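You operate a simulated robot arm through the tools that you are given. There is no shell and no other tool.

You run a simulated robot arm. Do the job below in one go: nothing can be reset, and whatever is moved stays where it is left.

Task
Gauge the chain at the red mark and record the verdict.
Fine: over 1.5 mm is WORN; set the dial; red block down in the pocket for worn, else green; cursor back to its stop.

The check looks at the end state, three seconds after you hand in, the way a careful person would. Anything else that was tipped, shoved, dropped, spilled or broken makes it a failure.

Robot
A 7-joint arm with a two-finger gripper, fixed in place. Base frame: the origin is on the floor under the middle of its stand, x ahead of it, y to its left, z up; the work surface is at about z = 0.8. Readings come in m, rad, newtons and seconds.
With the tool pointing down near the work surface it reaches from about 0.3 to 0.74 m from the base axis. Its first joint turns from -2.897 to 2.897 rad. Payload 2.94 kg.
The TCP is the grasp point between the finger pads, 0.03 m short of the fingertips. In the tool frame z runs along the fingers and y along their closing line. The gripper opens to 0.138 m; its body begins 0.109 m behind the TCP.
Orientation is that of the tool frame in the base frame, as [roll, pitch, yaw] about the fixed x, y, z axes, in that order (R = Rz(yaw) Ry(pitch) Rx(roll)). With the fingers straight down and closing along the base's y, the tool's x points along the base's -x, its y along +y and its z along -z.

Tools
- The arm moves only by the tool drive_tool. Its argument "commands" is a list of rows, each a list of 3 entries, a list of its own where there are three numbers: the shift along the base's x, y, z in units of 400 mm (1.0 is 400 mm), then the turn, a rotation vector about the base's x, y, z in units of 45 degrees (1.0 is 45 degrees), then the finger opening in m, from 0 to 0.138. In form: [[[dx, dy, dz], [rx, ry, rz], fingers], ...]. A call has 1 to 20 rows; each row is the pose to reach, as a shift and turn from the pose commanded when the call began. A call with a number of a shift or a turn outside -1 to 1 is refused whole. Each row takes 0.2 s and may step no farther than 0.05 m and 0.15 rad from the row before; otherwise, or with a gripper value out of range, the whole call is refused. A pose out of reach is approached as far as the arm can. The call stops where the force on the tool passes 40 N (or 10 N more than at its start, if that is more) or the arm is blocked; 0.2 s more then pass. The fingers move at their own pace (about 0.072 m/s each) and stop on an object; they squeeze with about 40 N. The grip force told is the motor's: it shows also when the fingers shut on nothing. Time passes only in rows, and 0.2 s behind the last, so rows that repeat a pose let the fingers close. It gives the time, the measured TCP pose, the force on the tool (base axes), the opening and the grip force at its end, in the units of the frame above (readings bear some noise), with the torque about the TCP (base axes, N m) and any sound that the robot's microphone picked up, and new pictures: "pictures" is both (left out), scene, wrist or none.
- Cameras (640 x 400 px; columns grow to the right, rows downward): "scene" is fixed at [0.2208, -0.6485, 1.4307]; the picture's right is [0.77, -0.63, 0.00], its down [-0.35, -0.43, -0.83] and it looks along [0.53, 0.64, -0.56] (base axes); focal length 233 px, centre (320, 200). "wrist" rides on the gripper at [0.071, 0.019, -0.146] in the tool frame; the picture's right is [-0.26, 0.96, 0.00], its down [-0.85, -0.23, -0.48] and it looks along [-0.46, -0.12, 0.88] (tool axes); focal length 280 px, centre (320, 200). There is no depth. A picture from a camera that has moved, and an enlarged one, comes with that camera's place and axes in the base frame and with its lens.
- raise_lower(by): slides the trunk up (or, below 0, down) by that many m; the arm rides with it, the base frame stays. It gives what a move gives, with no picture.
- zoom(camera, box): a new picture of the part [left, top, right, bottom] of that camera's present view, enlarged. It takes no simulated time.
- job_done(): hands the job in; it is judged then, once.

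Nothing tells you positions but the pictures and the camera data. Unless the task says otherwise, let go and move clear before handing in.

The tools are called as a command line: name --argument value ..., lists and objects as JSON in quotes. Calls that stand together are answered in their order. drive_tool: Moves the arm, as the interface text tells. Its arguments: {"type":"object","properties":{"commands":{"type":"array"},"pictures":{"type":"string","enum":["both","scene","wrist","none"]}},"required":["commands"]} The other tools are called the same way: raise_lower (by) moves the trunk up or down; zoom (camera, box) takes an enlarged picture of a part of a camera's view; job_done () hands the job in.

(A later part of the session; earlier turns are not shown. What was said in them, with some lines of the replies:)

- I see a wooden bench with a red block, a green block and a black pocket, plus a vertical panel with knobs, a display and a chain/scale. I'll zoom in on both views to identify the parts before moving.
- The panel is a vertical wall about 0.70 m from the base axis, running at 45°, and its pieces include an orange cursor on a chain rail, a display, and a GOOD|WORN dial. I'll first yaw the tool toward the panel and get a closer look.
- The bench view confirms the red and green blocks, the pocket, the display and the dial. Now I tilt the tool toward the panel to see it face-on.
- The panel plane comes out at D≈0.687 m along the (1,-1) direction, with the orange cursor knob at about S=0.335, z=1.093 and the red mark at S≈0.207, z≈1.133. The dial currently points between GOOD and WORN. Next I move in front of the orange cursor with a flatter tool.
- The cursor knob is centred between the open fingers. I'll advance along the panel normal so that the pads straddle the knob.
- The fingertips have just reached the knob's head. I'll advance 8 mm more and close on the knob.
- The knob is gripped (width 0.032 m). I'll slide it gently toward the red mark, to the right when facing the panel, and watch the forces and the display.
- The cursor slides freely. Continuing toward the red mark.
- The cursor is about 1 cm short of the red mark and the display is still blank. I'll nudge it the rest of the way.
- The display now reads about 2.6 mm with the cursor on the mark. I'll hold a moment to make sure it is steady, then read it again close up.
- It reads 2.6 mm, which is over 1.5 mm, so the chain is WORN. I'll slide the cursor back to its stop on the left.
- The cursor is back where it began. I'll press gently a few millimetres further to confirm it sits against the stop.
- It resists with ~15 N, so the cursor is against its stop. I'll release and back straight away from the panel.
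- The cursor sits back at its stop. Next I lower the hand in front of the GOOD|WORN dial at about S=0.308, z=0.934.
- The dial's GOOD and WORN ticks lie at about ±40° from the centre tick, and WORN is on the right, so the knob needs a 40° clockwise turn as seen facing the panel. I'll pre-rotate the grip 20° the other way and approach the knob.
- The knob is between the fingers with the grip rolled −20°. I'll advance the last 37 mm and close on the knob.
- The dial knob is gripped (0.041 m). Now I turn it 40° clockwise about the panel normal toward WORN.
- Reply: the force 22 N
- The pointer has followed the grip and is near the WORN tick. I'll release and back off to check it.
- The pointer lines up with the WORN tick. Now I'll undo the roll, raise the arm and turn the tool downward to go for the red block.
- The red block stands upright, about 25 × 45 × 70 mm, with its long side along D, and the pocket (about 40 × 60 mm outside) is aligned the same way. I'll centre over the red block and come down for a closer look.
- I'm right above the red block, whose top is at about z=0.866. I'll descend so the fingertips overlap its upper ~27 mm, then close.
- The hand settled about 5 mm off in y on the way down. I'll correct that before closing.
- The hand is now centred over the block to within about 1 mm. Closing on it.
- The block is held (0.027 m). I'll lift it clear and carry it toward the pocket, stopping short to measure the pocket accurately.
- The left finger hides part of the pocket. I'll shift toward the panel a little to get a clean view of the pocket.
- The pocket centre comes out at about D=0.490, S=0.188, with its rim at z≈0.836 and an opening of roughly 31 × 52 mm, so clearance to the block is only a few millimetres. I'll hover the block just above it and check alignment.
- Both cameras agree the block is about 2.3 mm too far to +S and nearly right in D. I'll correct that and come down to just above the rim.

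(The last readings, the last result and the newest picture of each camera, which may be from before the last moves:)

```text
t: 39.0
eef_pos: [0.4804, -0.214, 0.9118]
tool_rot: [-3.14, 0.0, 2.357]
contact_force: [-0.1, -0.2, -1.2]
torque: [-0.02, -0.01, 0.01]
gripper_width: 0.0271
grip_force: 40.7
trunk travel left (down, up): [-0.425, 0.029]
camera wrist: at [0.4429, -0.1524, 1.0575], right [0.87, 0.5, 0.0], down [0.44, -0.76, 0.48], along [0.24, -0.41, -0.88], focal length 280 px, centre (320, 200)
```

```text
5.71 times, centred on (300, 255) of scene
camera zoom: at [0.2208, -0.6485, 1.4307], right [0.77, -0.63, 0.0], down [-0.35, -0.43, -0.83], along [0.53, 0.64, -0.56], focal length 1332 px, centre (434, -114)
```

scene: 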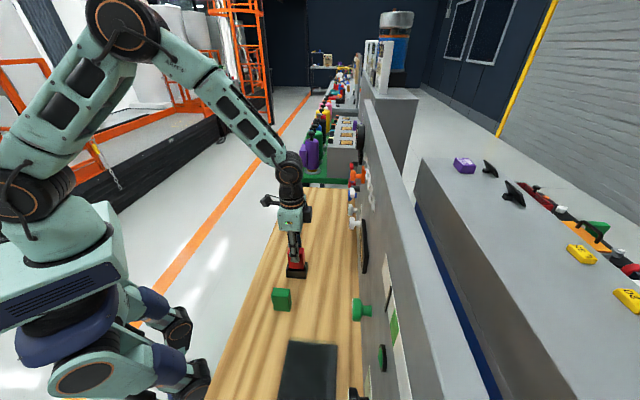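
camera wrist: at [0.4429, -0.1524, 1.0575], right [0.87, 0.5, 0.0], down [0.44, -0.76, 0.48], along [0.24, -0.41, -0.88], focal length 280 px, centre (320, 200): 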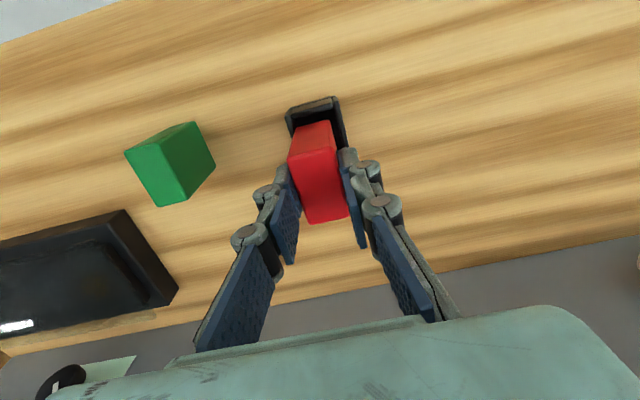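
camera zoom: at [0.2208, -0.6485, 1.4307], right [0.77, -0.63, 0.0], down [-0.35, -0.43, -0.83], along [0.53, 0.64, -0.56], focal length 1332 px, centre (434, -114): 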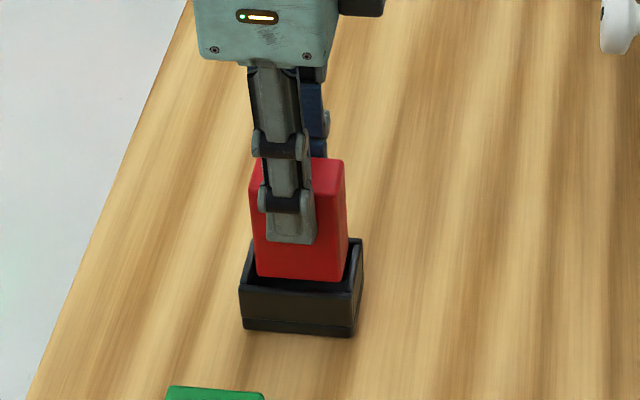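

The block is now ~1.7 mm too far to −S and ~2 mm too far toward the panel. I'll trim that at this height and look again before going in.

drive_tool --commands '[[[-0.0009, 0.0069, 0], [0, 0, 0], 0.015], [[-0.0009, 0.0069, 0], [0, 0, 0], 0.015], [[-0.0009, 0.0069, 0], [0, 0, 0], 0.015]]'

zoom --camera "wrist" --box '[270, 85, 370, 165]'

zoom --camera "scene" --box '[270, 240, 330, 290]'

```text
t: 39.8
eef_pos: [0.4796, -0.2126, 0.912]
tool_rot: [-3.142, 0.0, 2.357]
contact_force: [0.3, -1.0, -0.8]
torque: [-0.01, 0.0, -0.04]
gripper_width: 0.0271
grip_force: 40.5
trunk travel left (down, up): [-0.425, 0.029]
camera wrist: at [0.442, -0.1501, 1.0574], right [0.87, 0.5, 0.0], down [0.44, -0.76, 0.48], along [0.24, -0.41, -0.88], focal length 280 px, centre (320, 200)
```

scene: 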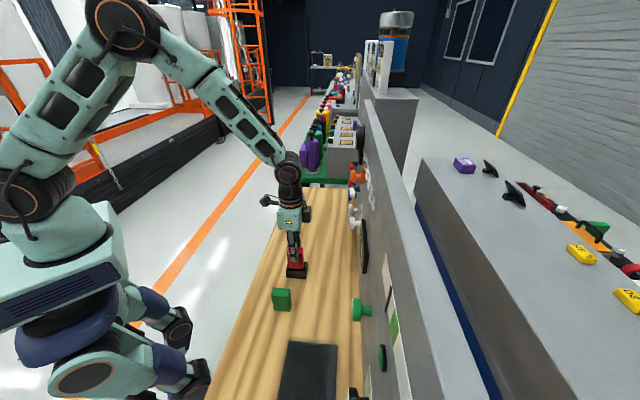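
wrist: 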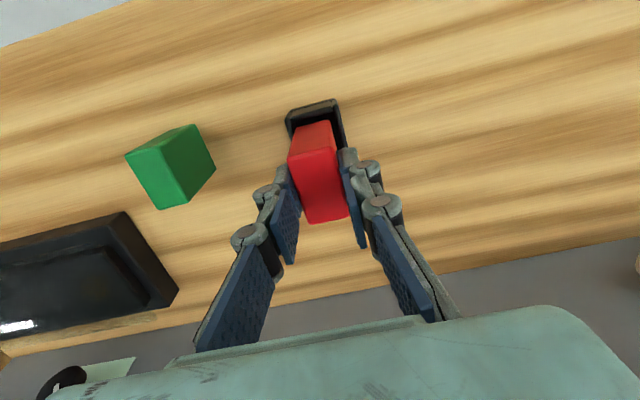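

```text
5.00 times, centred on (320, 125) of wrist
camera zoom: at [0.442, -0.1501, 1.0574], right [0.87, 0.5, 0.0], down [0.44, -0.76, 0.48], along [0.24, -0.41, -0.88], focal length 1402 px, centre (320, 575)
```

zoom: 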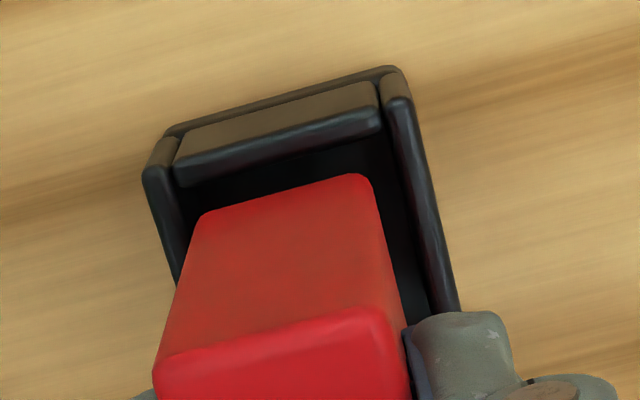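

```text
8.00 times, centred on (300, 265) of scene
camera zoom: at [0.2208, -0.6485, 1.4307], right [0.77, -0.63, 0.0], down [-0.35, -0.43, -0.83], along [0.53, 0.64, -0.56], focal length 1866 px, centre (480, -320)
```

zoom: 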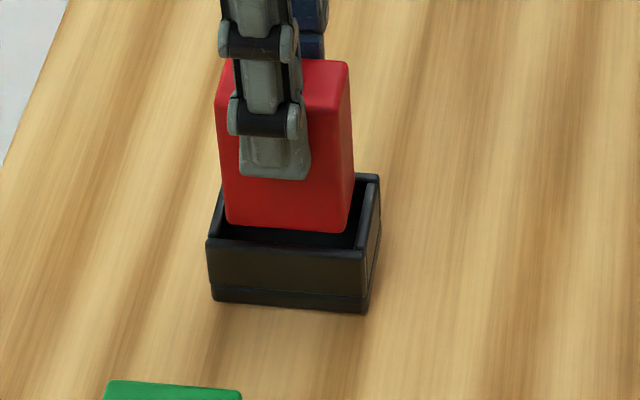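

Nearly centred: about 1 mm more toward +S is needed. I'll apply that while entering the pocket by a centimetre and check the forces.

drive_tool --commands '[[[0.0025, 0.0043, 0], [0, 0, 0], 0.015], [[0.0025, 0.0043, -0.008], [0, 0, 0], 0.015], [[0.0025, 0.0043, -0.016], [0, 0, 0], 0.015], [[0.0025, 0.0043, -0.025], [0, 0, 0], 0.015], [[0.0025, 0.0043, -0.025], [0, 0, 0], 0.015]]'

zoom --camera "wrist" --box '[270, 85, 370, 165]'

zoom --camera "scene" --box '[270, 240, 330, 290]'

```text
t: 41.0
eef_pos: [0.4801, -0.2101, 0.9012]
tool_rot: [-3.141, 0.001, 2.356]
contact_force: [0.4, 0.3, -1.1]
torque: [-0.01, 0.0, -0.02]
gripper_width: 0.0269
grip_force: 39.9
trunk travel left (down, up): [-0.425, 0.029]
camera wrist: at [0.4426, -0.1479, 1.0467], right [0.87, 0.5, 0.0], down [0.44, -0.76, 0.48], along [0.24, -0.41, -0.88], focal length 280 px, centre (320, 200)
```

scene: 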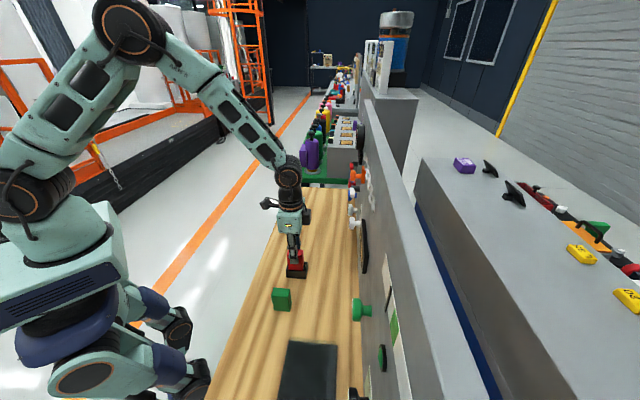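
wrist: 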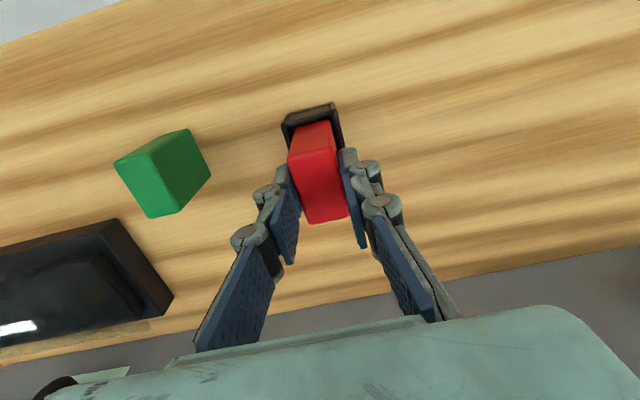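

```text
5.00 times, centred on (320, 125) of wrist
camera zoom: at [0.4426, -0.1479, 1.0467], right [0.87, 0.5, 0.0], down [0.44, -0.76, 0.48], along [0.24, -0.41, -0.88], focal length 1402 px, centre (320, 575)
```

zoom: 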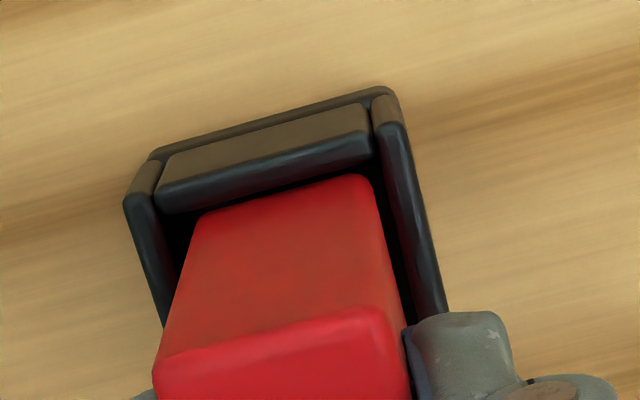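

```text
8.00 times, centred on (300, 265) of scene
camera zoom: at [0.2208, -0.6485, 1.4307], right [0.77, -0.63, 0.0], down [-0.35, -0.43, -0.83], along [0.53, 0.64, -0.56], focal length 1866 px, centre (480, -320)
```

zoom: 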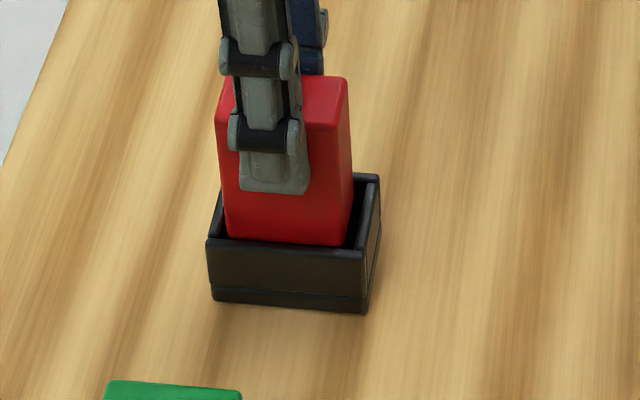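

The block has entered the pocket without contact force and is centred to within about half a millimetre. Continuing down in small steps.

drive_tool --commands '[[[0, 0, -0.008], [0, 0, 0], 0.015], [[0, 0, -0.016], [0, 0, 0], 0.015], [[0, 0, -0.024], [0, 0, 0], 0.015], [[0, 0, -0.032], [0, 0, 0], 0.015], [[0, 0, -0.032], [0, 0, 0], 0.015]]'

zoom --camera "wrist" --box '[270, 85, 370, 165]'

zoom --camera "scene" --box '[270, 240, 330, 290]'

```text
t: 42.2
eef_pos: [0.4801, -0.2111, 0.8882]
tool_rot: [-3.141, -0.002, 2.356]
contact_force: [0.4, 0.5, -1.4]
torque: [-0.01, -0.01, 0.01]
gripper_width: 0.027
grip_force: 39.6
trunk travel left (down, up): [-0.425, 0.029]
camera wrist: at [0.442, -0.1484, 1.0342], right [0.87, 0.5, 0.0], down [0.44, -0.76, 0.48], along [0.24, -0.41, -0.88], focal length 280 px, centre (320, 200)
```

scene: 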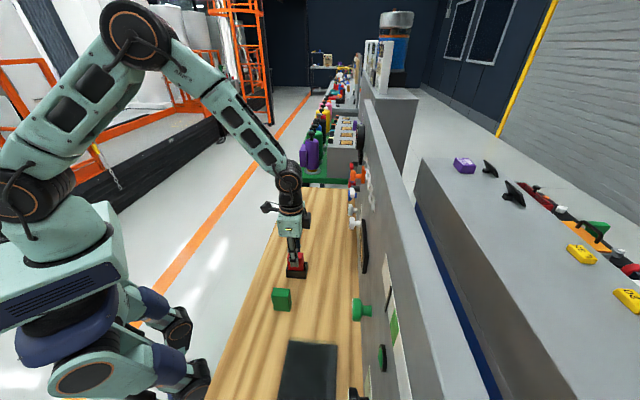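
wrist: 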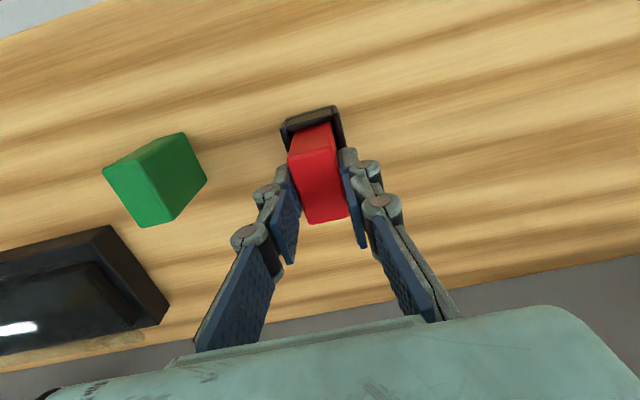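

```text
5.00 times, centred on (320, 125) of wrist
camera zoom: at [0.442, -0.1484, 1.0342], right [0.87, 0.5, 0.0], down [0.44, -0.76, 0.48], along [0.24, -0.41, -0.88], focal length 1402 px, centre (320, 575)
```

zoom: 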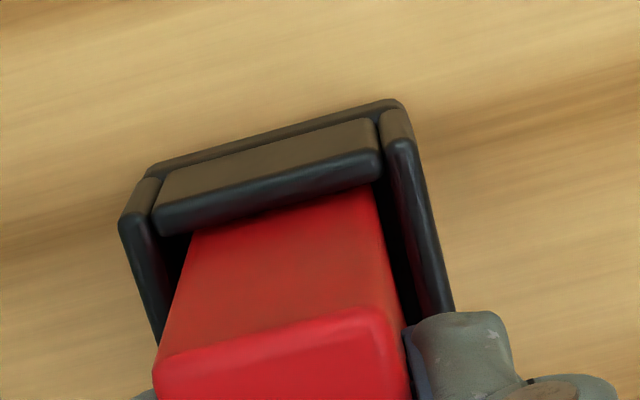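

```text
8.00 times, centred on (300, 265) of scene
camera zoom: at [0.2208, -0.6485, 1.4307], right [0.77, -0.63, 0.0], down [-0.35, -0.43, -0.83], along [0.53, 0.64, -0.56], focal length 1866 px, centre (480, -320)
```

zoom: 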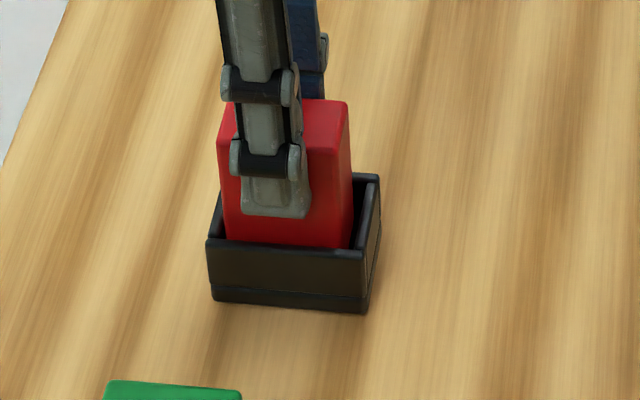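

drive_tool --commands '[[[0, 0, -0.008], [0, 0, 0], 0.015], [[0, 0, -0.016], [0, 0, 0], 0.015], [[0, 0, -0.022], [0, 0, 0], 0.015], [[0, 0, -0.027], [0, 0, 0], 0.015], [[0, 0, -0.027], [0, 0, 0], 0.015]]'

zoom --camera "scene" --box '[270, 240, 330, 290]'

```text
t: 43.4
eef_pos: [0.4805, -0.2115, 0.88]
tool_rot: [3.137, 0.007, 2.354]
contact_force: [0.2, -1.8, 29.3]
torque: [-0.1, -0.03, -0.02]
gripper_width: 0.0274
grip_force: 39.7
trunk travel left (down, up): [-0.425, 0.029]
camera wrist: at [0.4414, -0.1478, 1.0254], right [0.87, 0.5, 0.0], down [0.43, -0.76, 0.48], along [0.24, -0.42, -0.88], focal length 280 px, centre (320, 200)
```

scene: 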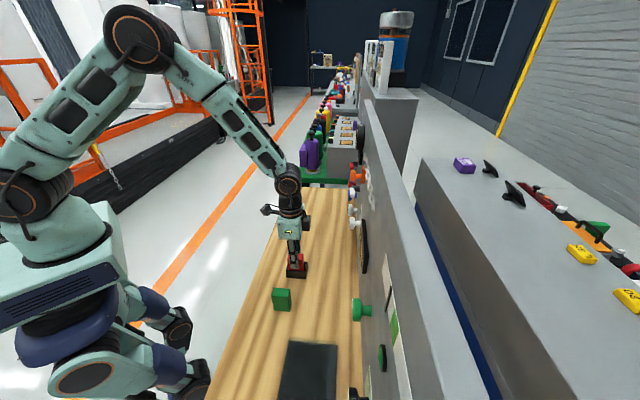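
wrist: 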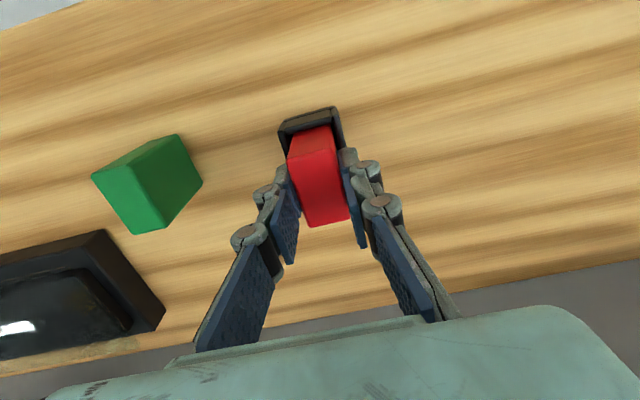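

```text
8.00 times, centred on (300, 265) of scene
camera zoom: at [0.2208, -0.6485, 1.4307], right [0.77, -0.63, 0.0], down [-0.35, -0.43, -0.83], along [0.53, 0.64, -0.56], focal length 1866 px, centre (480, -320)
```

zoom: 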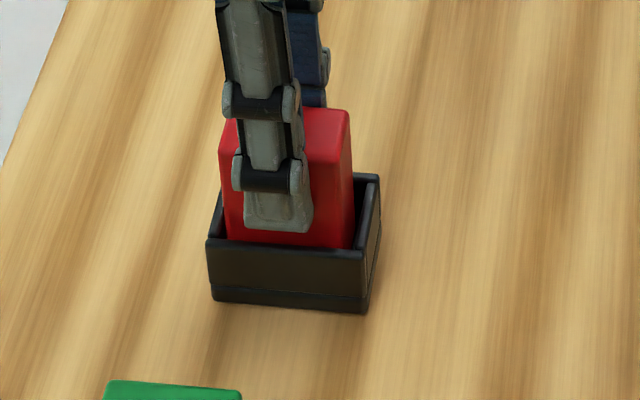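

The block met the pocket floor at a force of 29 N. I'll ease the pressure and check before letting go.

drive_tool --commands '[[[0, 0, 0.003], [0, 0, 0], 0.015], [[0, 0, 0.006], [0, 0, 0], 0.015], [[0, 0, 0.006], [0, 0, 0], 0.015]]' --pictures "wrist"

zoom --camera "wrist" --box '[270, 85, 370, 165]'

```text
t: 44.2
eef_pos: [0.479, -0.2106, 0.8801]
tool_rot: [-3.14, 0.001, 2.353]
contact_force: [2.9, -4.8, 6.9]
torque: [-0.45, -0.46, 0.03]
gripper_width: 0.0269
grip_force: 39.9
trunk travel left (down, up): [-0.425, 0.029]
camera wrist: at [0.4419, -0.1474, 1.026], right [0.87, 0.5, 0.0], down [0.44, -0.76, 0.48], along [0.24, -0.41, -0.88], focal length 280 px, centre (320, 200)
```

wrist: 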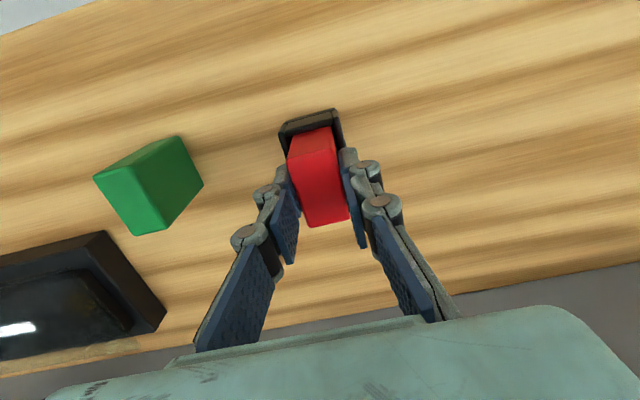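

```text
5.00 times, centred on (320, 125) of wrist
camera zoom: at [0.4419, -0.1474, 1.026], right [0.87, 0.5, 0.0], down [0.44, -0.76, 0.48], along [0.24, -0.41, -0.88], focal length 1402 px, centre (320, 575)
```

zoom: 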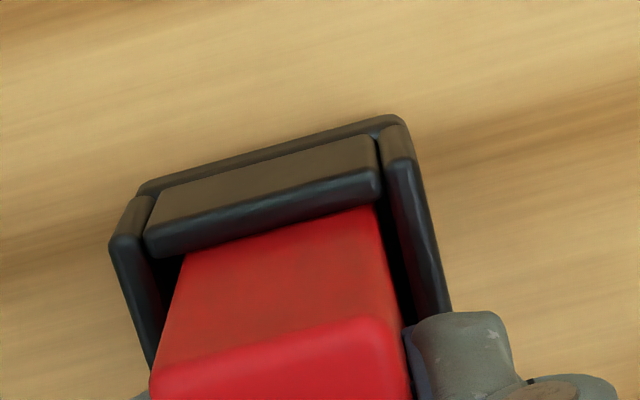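

drive_tool --commands '[[[0, 0, 0.006], [0, 0, 0], 0.032], [[0, 0, 0.006], [0, 0, 0], 0.042], [[0, 0, 0.006], [0, 0, 0], 0.055], [[0, 0, 0.006], [0, 0, 0], 0.06], [[0, 0, 0.006], [0, 0, 0], 0.06]]'

zoom --camera "wrist" --box '[250, 75, 390, 235]'

zoom --camera "scene" --box '[270, 240, 330, 290]'

```text
t: 45.4
eef_pos: [0.4799, -0.2098, 0.8832]
tool_rot: [3.141, 0.0, 2.357]
contact_force: [0.3, 1.4, 0.4]
torque: [-0.03, 0.03, 0.03]
gripper_width: 0.0602
grip_force: 0.0
trunk travel left (down, up): [-0.425, 0.029]
camera wrist: at [0.4422, -0.1472, 1.0287], right [0.87, 0.5, 0.0], down [0.44, -0.76, 0.48], along [0.24, -0.41, -0.88], focal length 280 px, centre (320, 200)
```

scene: 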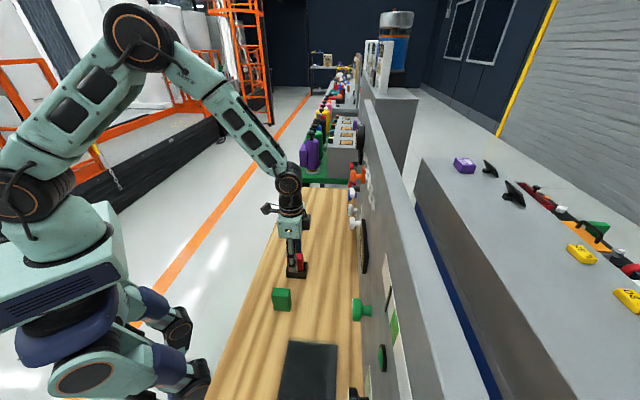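
wrist: 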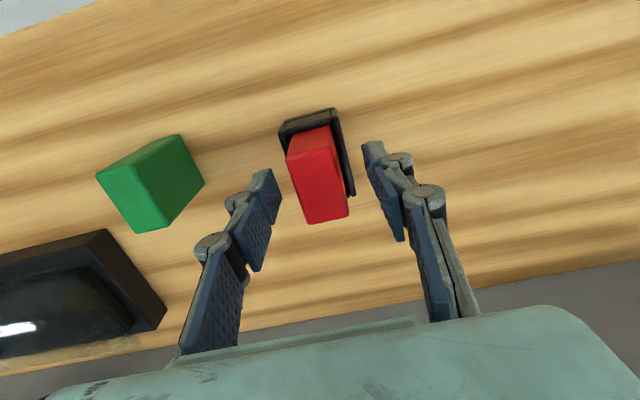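

```text
2.50 times, centred on (320, 155) of wrist
camera zoom: at [0.4422, -0.1472, 1.0287], right [0.87, 0.5, 0.0], down [0.44, -0.76, 0.48], along [0.24, -0.41, -0.88], focal length 701 px, centre (320, 312)
```

zoom: 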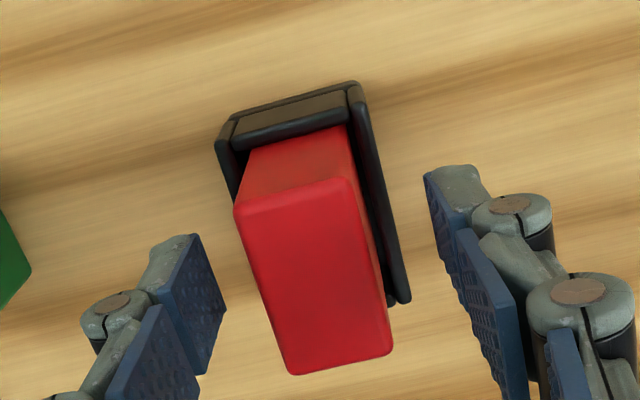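

```text
8.00 times, centred on (300, 265) of scene
camera zoom: at [0.2208, -0.6485, 1.4307], right [0.77, -0.63, 0.0], down [-0.35, -0.43, -0.83], along [0.53, 0.64, -0.56], focal length 1866 px, centre (480, -320)
```

zoom: 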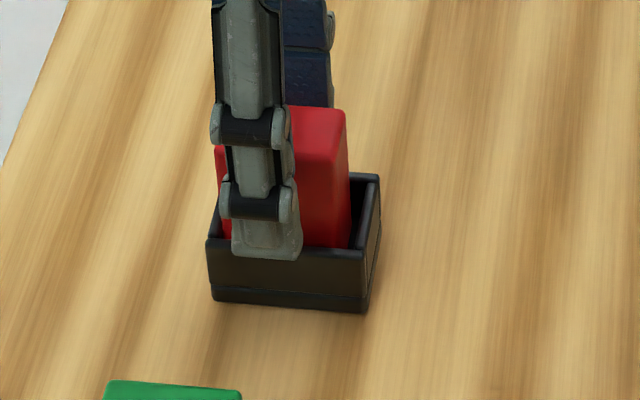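

Released cleanly. I'll rise straight up and get an overall look.

drive_tool --commands '[[[0, 0, 0.08], [0, 0, 0], 0.06], [[0, 0, 0.17], [0, 0, 0], 0.06], [[0, 0, 0.27], [0, 0, 0], 0.06], [[0, 0, 0.38], [0, 0, 0], 0.06], [[0, 0, 0.48], [0, 0, 0], 0.06], [[-0.05, 0.05, 0.56], [0, 0, 0], 0.06], [[-0.1, 0.1, 0.6], [0, 0, 0], 0.06], [[-0.1, 0.1, 0.6], [0, 0, 0], 0.06]]'

zoom --camera "wrist" --box '[220, 30, 420, 180]'

zoom --camera "scene" --box '[260, 220, 340, 310]'

```text
t: 47.2
eef_pos: [0.4371, -0.1721, 1.1229]
tool_rot: [-3.142, 0.0, 2.355]
contact_force: [0.0, -0.1, 0.1]
torque: [-0.02, -0.02, 0.02]
gripper_width: 0.0596
grip_force: 0.0
trunk travel left (down, up): [-0.425, 0.029]
camera wrist: at [0.399, -0.1098, 1.269], right [0.87, 0.5, 0.0], down [0.44, -0.76, 0.48], along [0.24, -0.41, -0.88], focal length 280 px, centre (320, 200)
```

scene: 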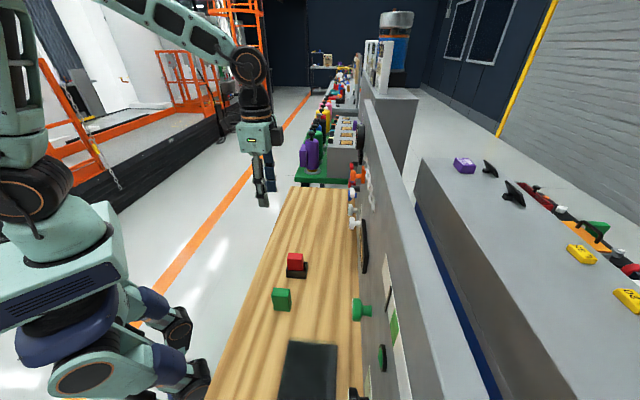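
wrist: 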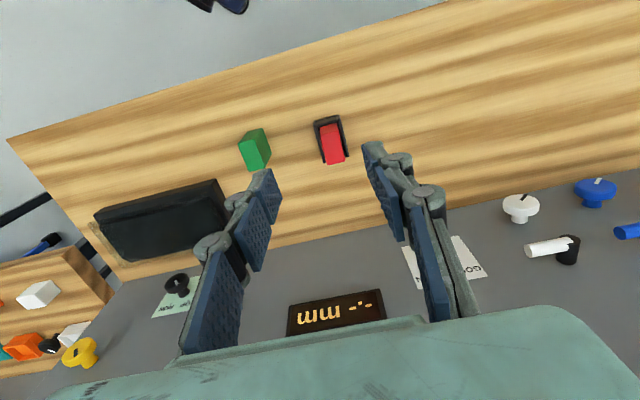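

```text
2.67 times, centred on (320, 105) of wrist
camera zoom: at [0.399, -0.1098, 1.269], right [0.87, 0.5, 0.0], down [0.44, -0.76, 0.48], along [0.24, -0.41, -0.88], focal length 748 px, centre (320, 453)
```

zoom: 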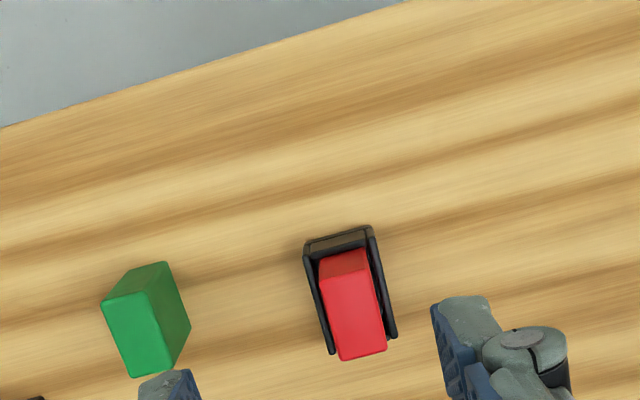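

```text
4.44 times, centred on (300, 265) of scene
camera zoom: at [0.2208, -0.6485, 1.4307], right [0.77, -0.63, 0.0], down [-0.35, -0.43, -0.83], along [0.53, 0.64, -0.56], focal length 1036 px, centre (409, -89)
```

zoom: 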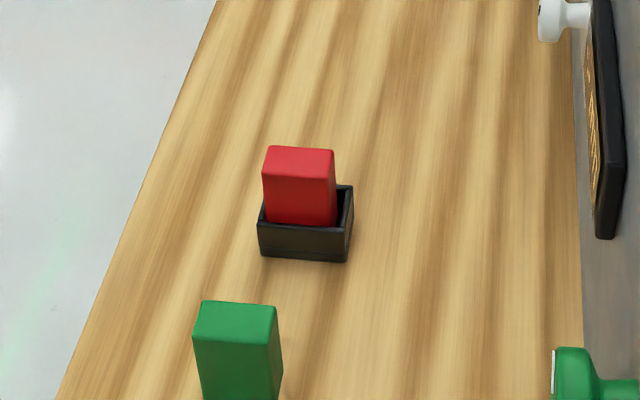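

The block stands in the pocket, but I want to be sure it is fully seated. Zooming in for measurement.

zoom --camera "scene" --box '[280, 245, 315, 280]'

zoom --camera "scene" --box '[265, 280, 300, 315]'

zoom --camera "wrist" --box '[300, 100, 370, 180]'

```text
11.43 times, centred on (298, 262) of scene
camera zoom: at [0.2208, -0.6485, 1.4307], right [0.77, -0.63, 0.0], down [-0.35, -0.43, -0.83], along [0.53, 0.64, -0.56], focal length 2665 px, centre (577, -514)
```

zoom: 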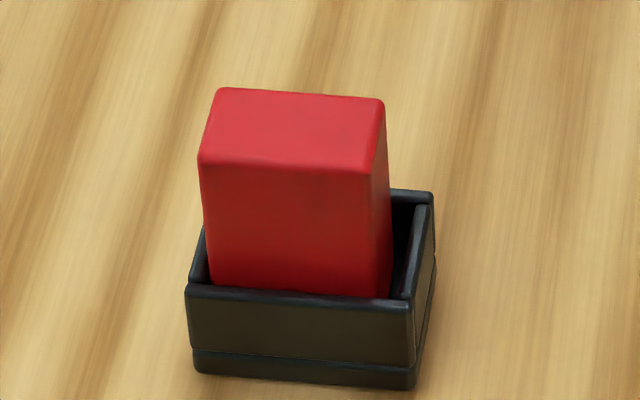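

```text
11.43 times, centred on (282, 298) of scene
camera zoom: at [0.2208, -0.6485, 1.4307], right [0.77, -0.63, 0.0], down [-0.35, -0.43, -0.83], along [0.53, 0.64, -0.56], focal length 2665 px, centre (749, -914)
```

zoom: 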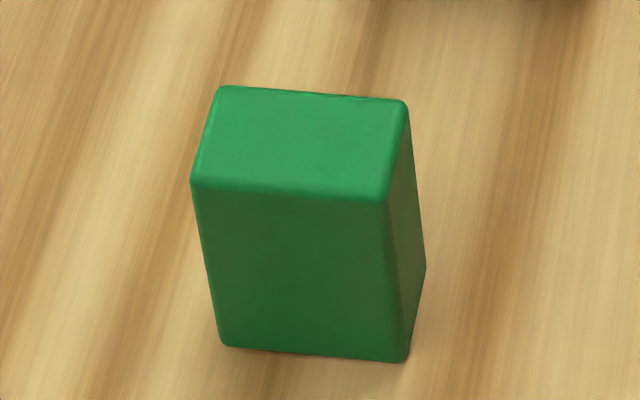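

```text
5.00 times, centred on (335, 140) of wrist
camera zoom: at [0.399, -0.1098, 1.269], right [0.87, 0.5, 0.0], down [0.44, -0.76, 0.48], along [0.24, -0.41, -0.88], focal length 1402 px, centre (245, 500)
```

zoom: 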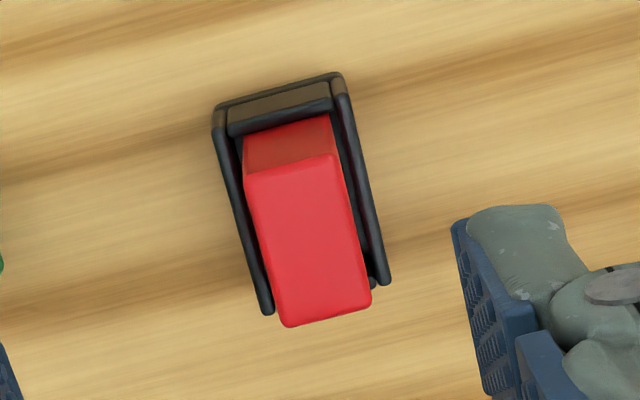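

The measurements agree: the block top is at z≈0.872–0.875, so the block rests on the pocket's 8 mm base, upright and centred. I'll tilt the camera back at the panel for a final check of the dial and cursor.

drive_tool --commands '[[[0, 0.03, 0.02], [-0.118, -0.118, 0], 0.1], [[0, 0.06, 0.04], [-0.236, -0.236, 0], 0.1], [[0, 0.09, 0.06], [-0.354, -0.354, 0], 0.1], [[0, 0.12, 0.08], [-0.471, -0.471, 0], 0.1], [[0, 0.15, 0.1], [-0.589, -0.589, 0], 0.1], [[0, 0.18, 0.1], [-0.707, -0.707, 0], 0.1], [[0, 0.18, 0.1], [-0.707, -0.707, 0], 0.1]]'

zoom --camera "wrist" --box '[220, 40, 460, 260]'

zoom --camera "scene" --box '[260, 150, 420, 290]'

```text
t: 48.8
eef_pos: [0.4404, -0.0983, 1.1631]
tool_rot: [3.14, 0.785, 2.356]
contact_force: [1.3, -1.0, -0.5]
torque: [0.02, 0.02, 0.01]
gripper_width: 0.1002
grip_force: 0.0
trunk travel left (down, up): [-0.425, 0.029]
camera wrist: at [0.3446, 0.023, 1.2155], right [0.81, 0.55, 0.19], down [0.02, -0.35, 0.94], along [0.58, -0.76, -0.3], focal length 280 px, centre (320, 200)
```

scene: 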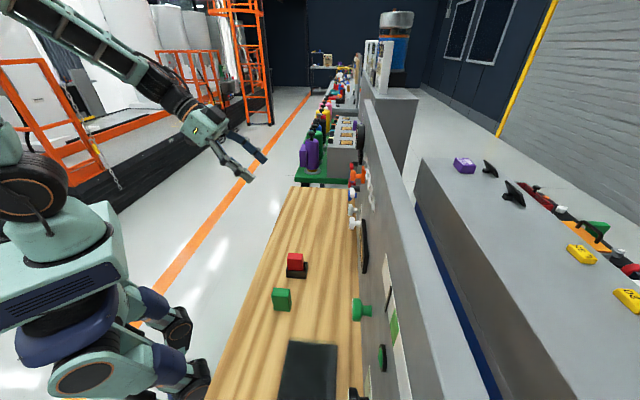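
wrist: 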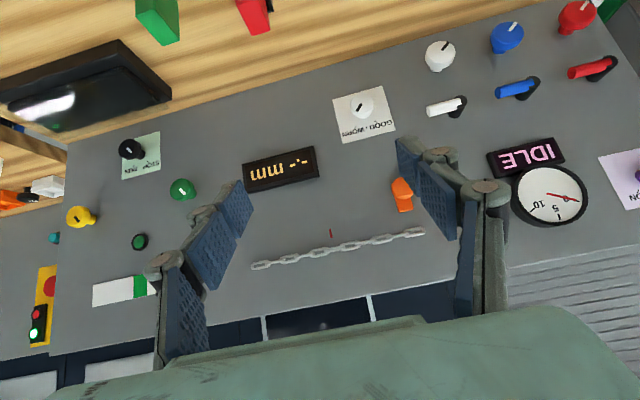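

```text
1.82 times, centred on (340, 150) of wrist
camera zoom: at [0.3446, 0.023, 1.2155], right [0.81, 0.55, 0.19], down [0.02, -0.35, 0.94], along [0.58, -0.76, -0.3], focal length 510 px, centre (284, 291)
```

zoom: 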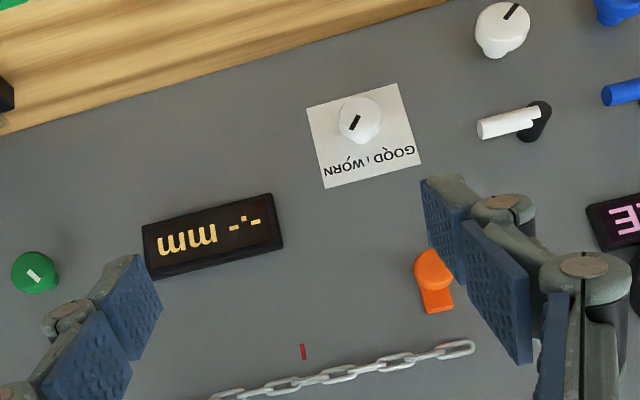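

```text
2.86 times, centred on (340, 220) of scene
camera zoom: at [0.2208, -0.6485, 1.4307], right [0.77, -0.63, 0.0], down [-0.35, -0.43, -0.83], along [0.53, 0.64, -0.56], focal length 666 px, centre (263, 143)
```

zoom: 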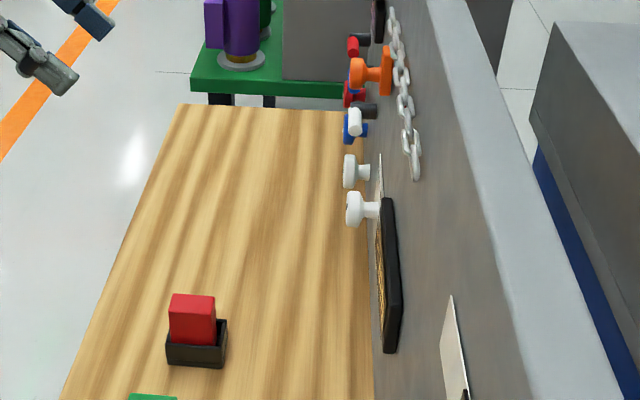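

zoom --camera "wrist" --box '[320, 75, 410, 150]'

zoom --camera "wrist" --box '[360, 150, 450, 250]'

```text
5.33 times, centred on (365, 112) of wrist
camera zoom: at [0.3446, 0.023, 1.2155], right [0.81, 0.55, 0.19], down [0.02, -0.35, 0.94], along [0.58, -0.76, -0.3], focal length 1495 px, centre (80, 667)
```

zoom: 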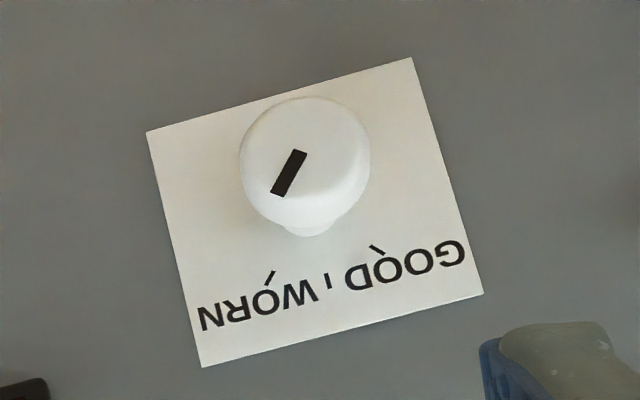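

```text
4.00 times, centred on (405, 200) of wrist
camera zoom: at [0.3446, 0.023, 1.2155], right [0.81, 0.55, 0.19], down [0.02, -0.35, 0.94], along [0.58, -0.76, -0.3], focal length 1122 px, centre (-20, 200)
```

zoom: 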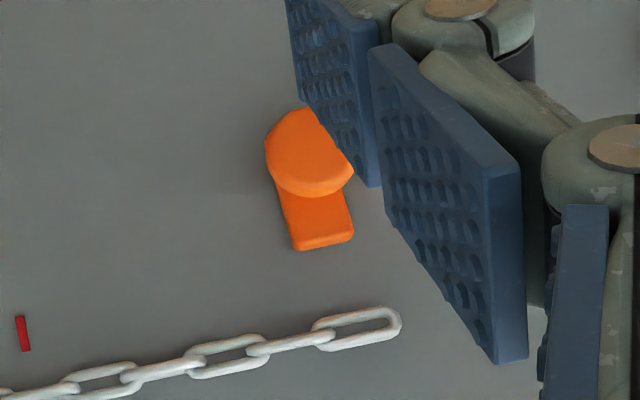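

Everything is in place: the dial points at the WORN tick, the orange cursor sits at its stop and the red block is seated upright in the pocket. The green block and the other controls are undisturbed and the arm is clear, so I'm handing in.

job_done

```text
The job is handed in.
```

The chain is WORN: it gauged 2.6 mm at the red mark, over the 1.5 mm limit.

- **Dial:** set to WORN. The pointer lines up with the WORN tick in the final close-up.
- **Block:** the red block is down in the pocket, upright and resting on the pocket floor.
- **Cursor:** slid back to its stop. I pressed it gently and it resisted with about 15 N.

I did not touch the green block or the other controls. The gripper was released and clear of the panel when I handed in. No verdict has come back yet.
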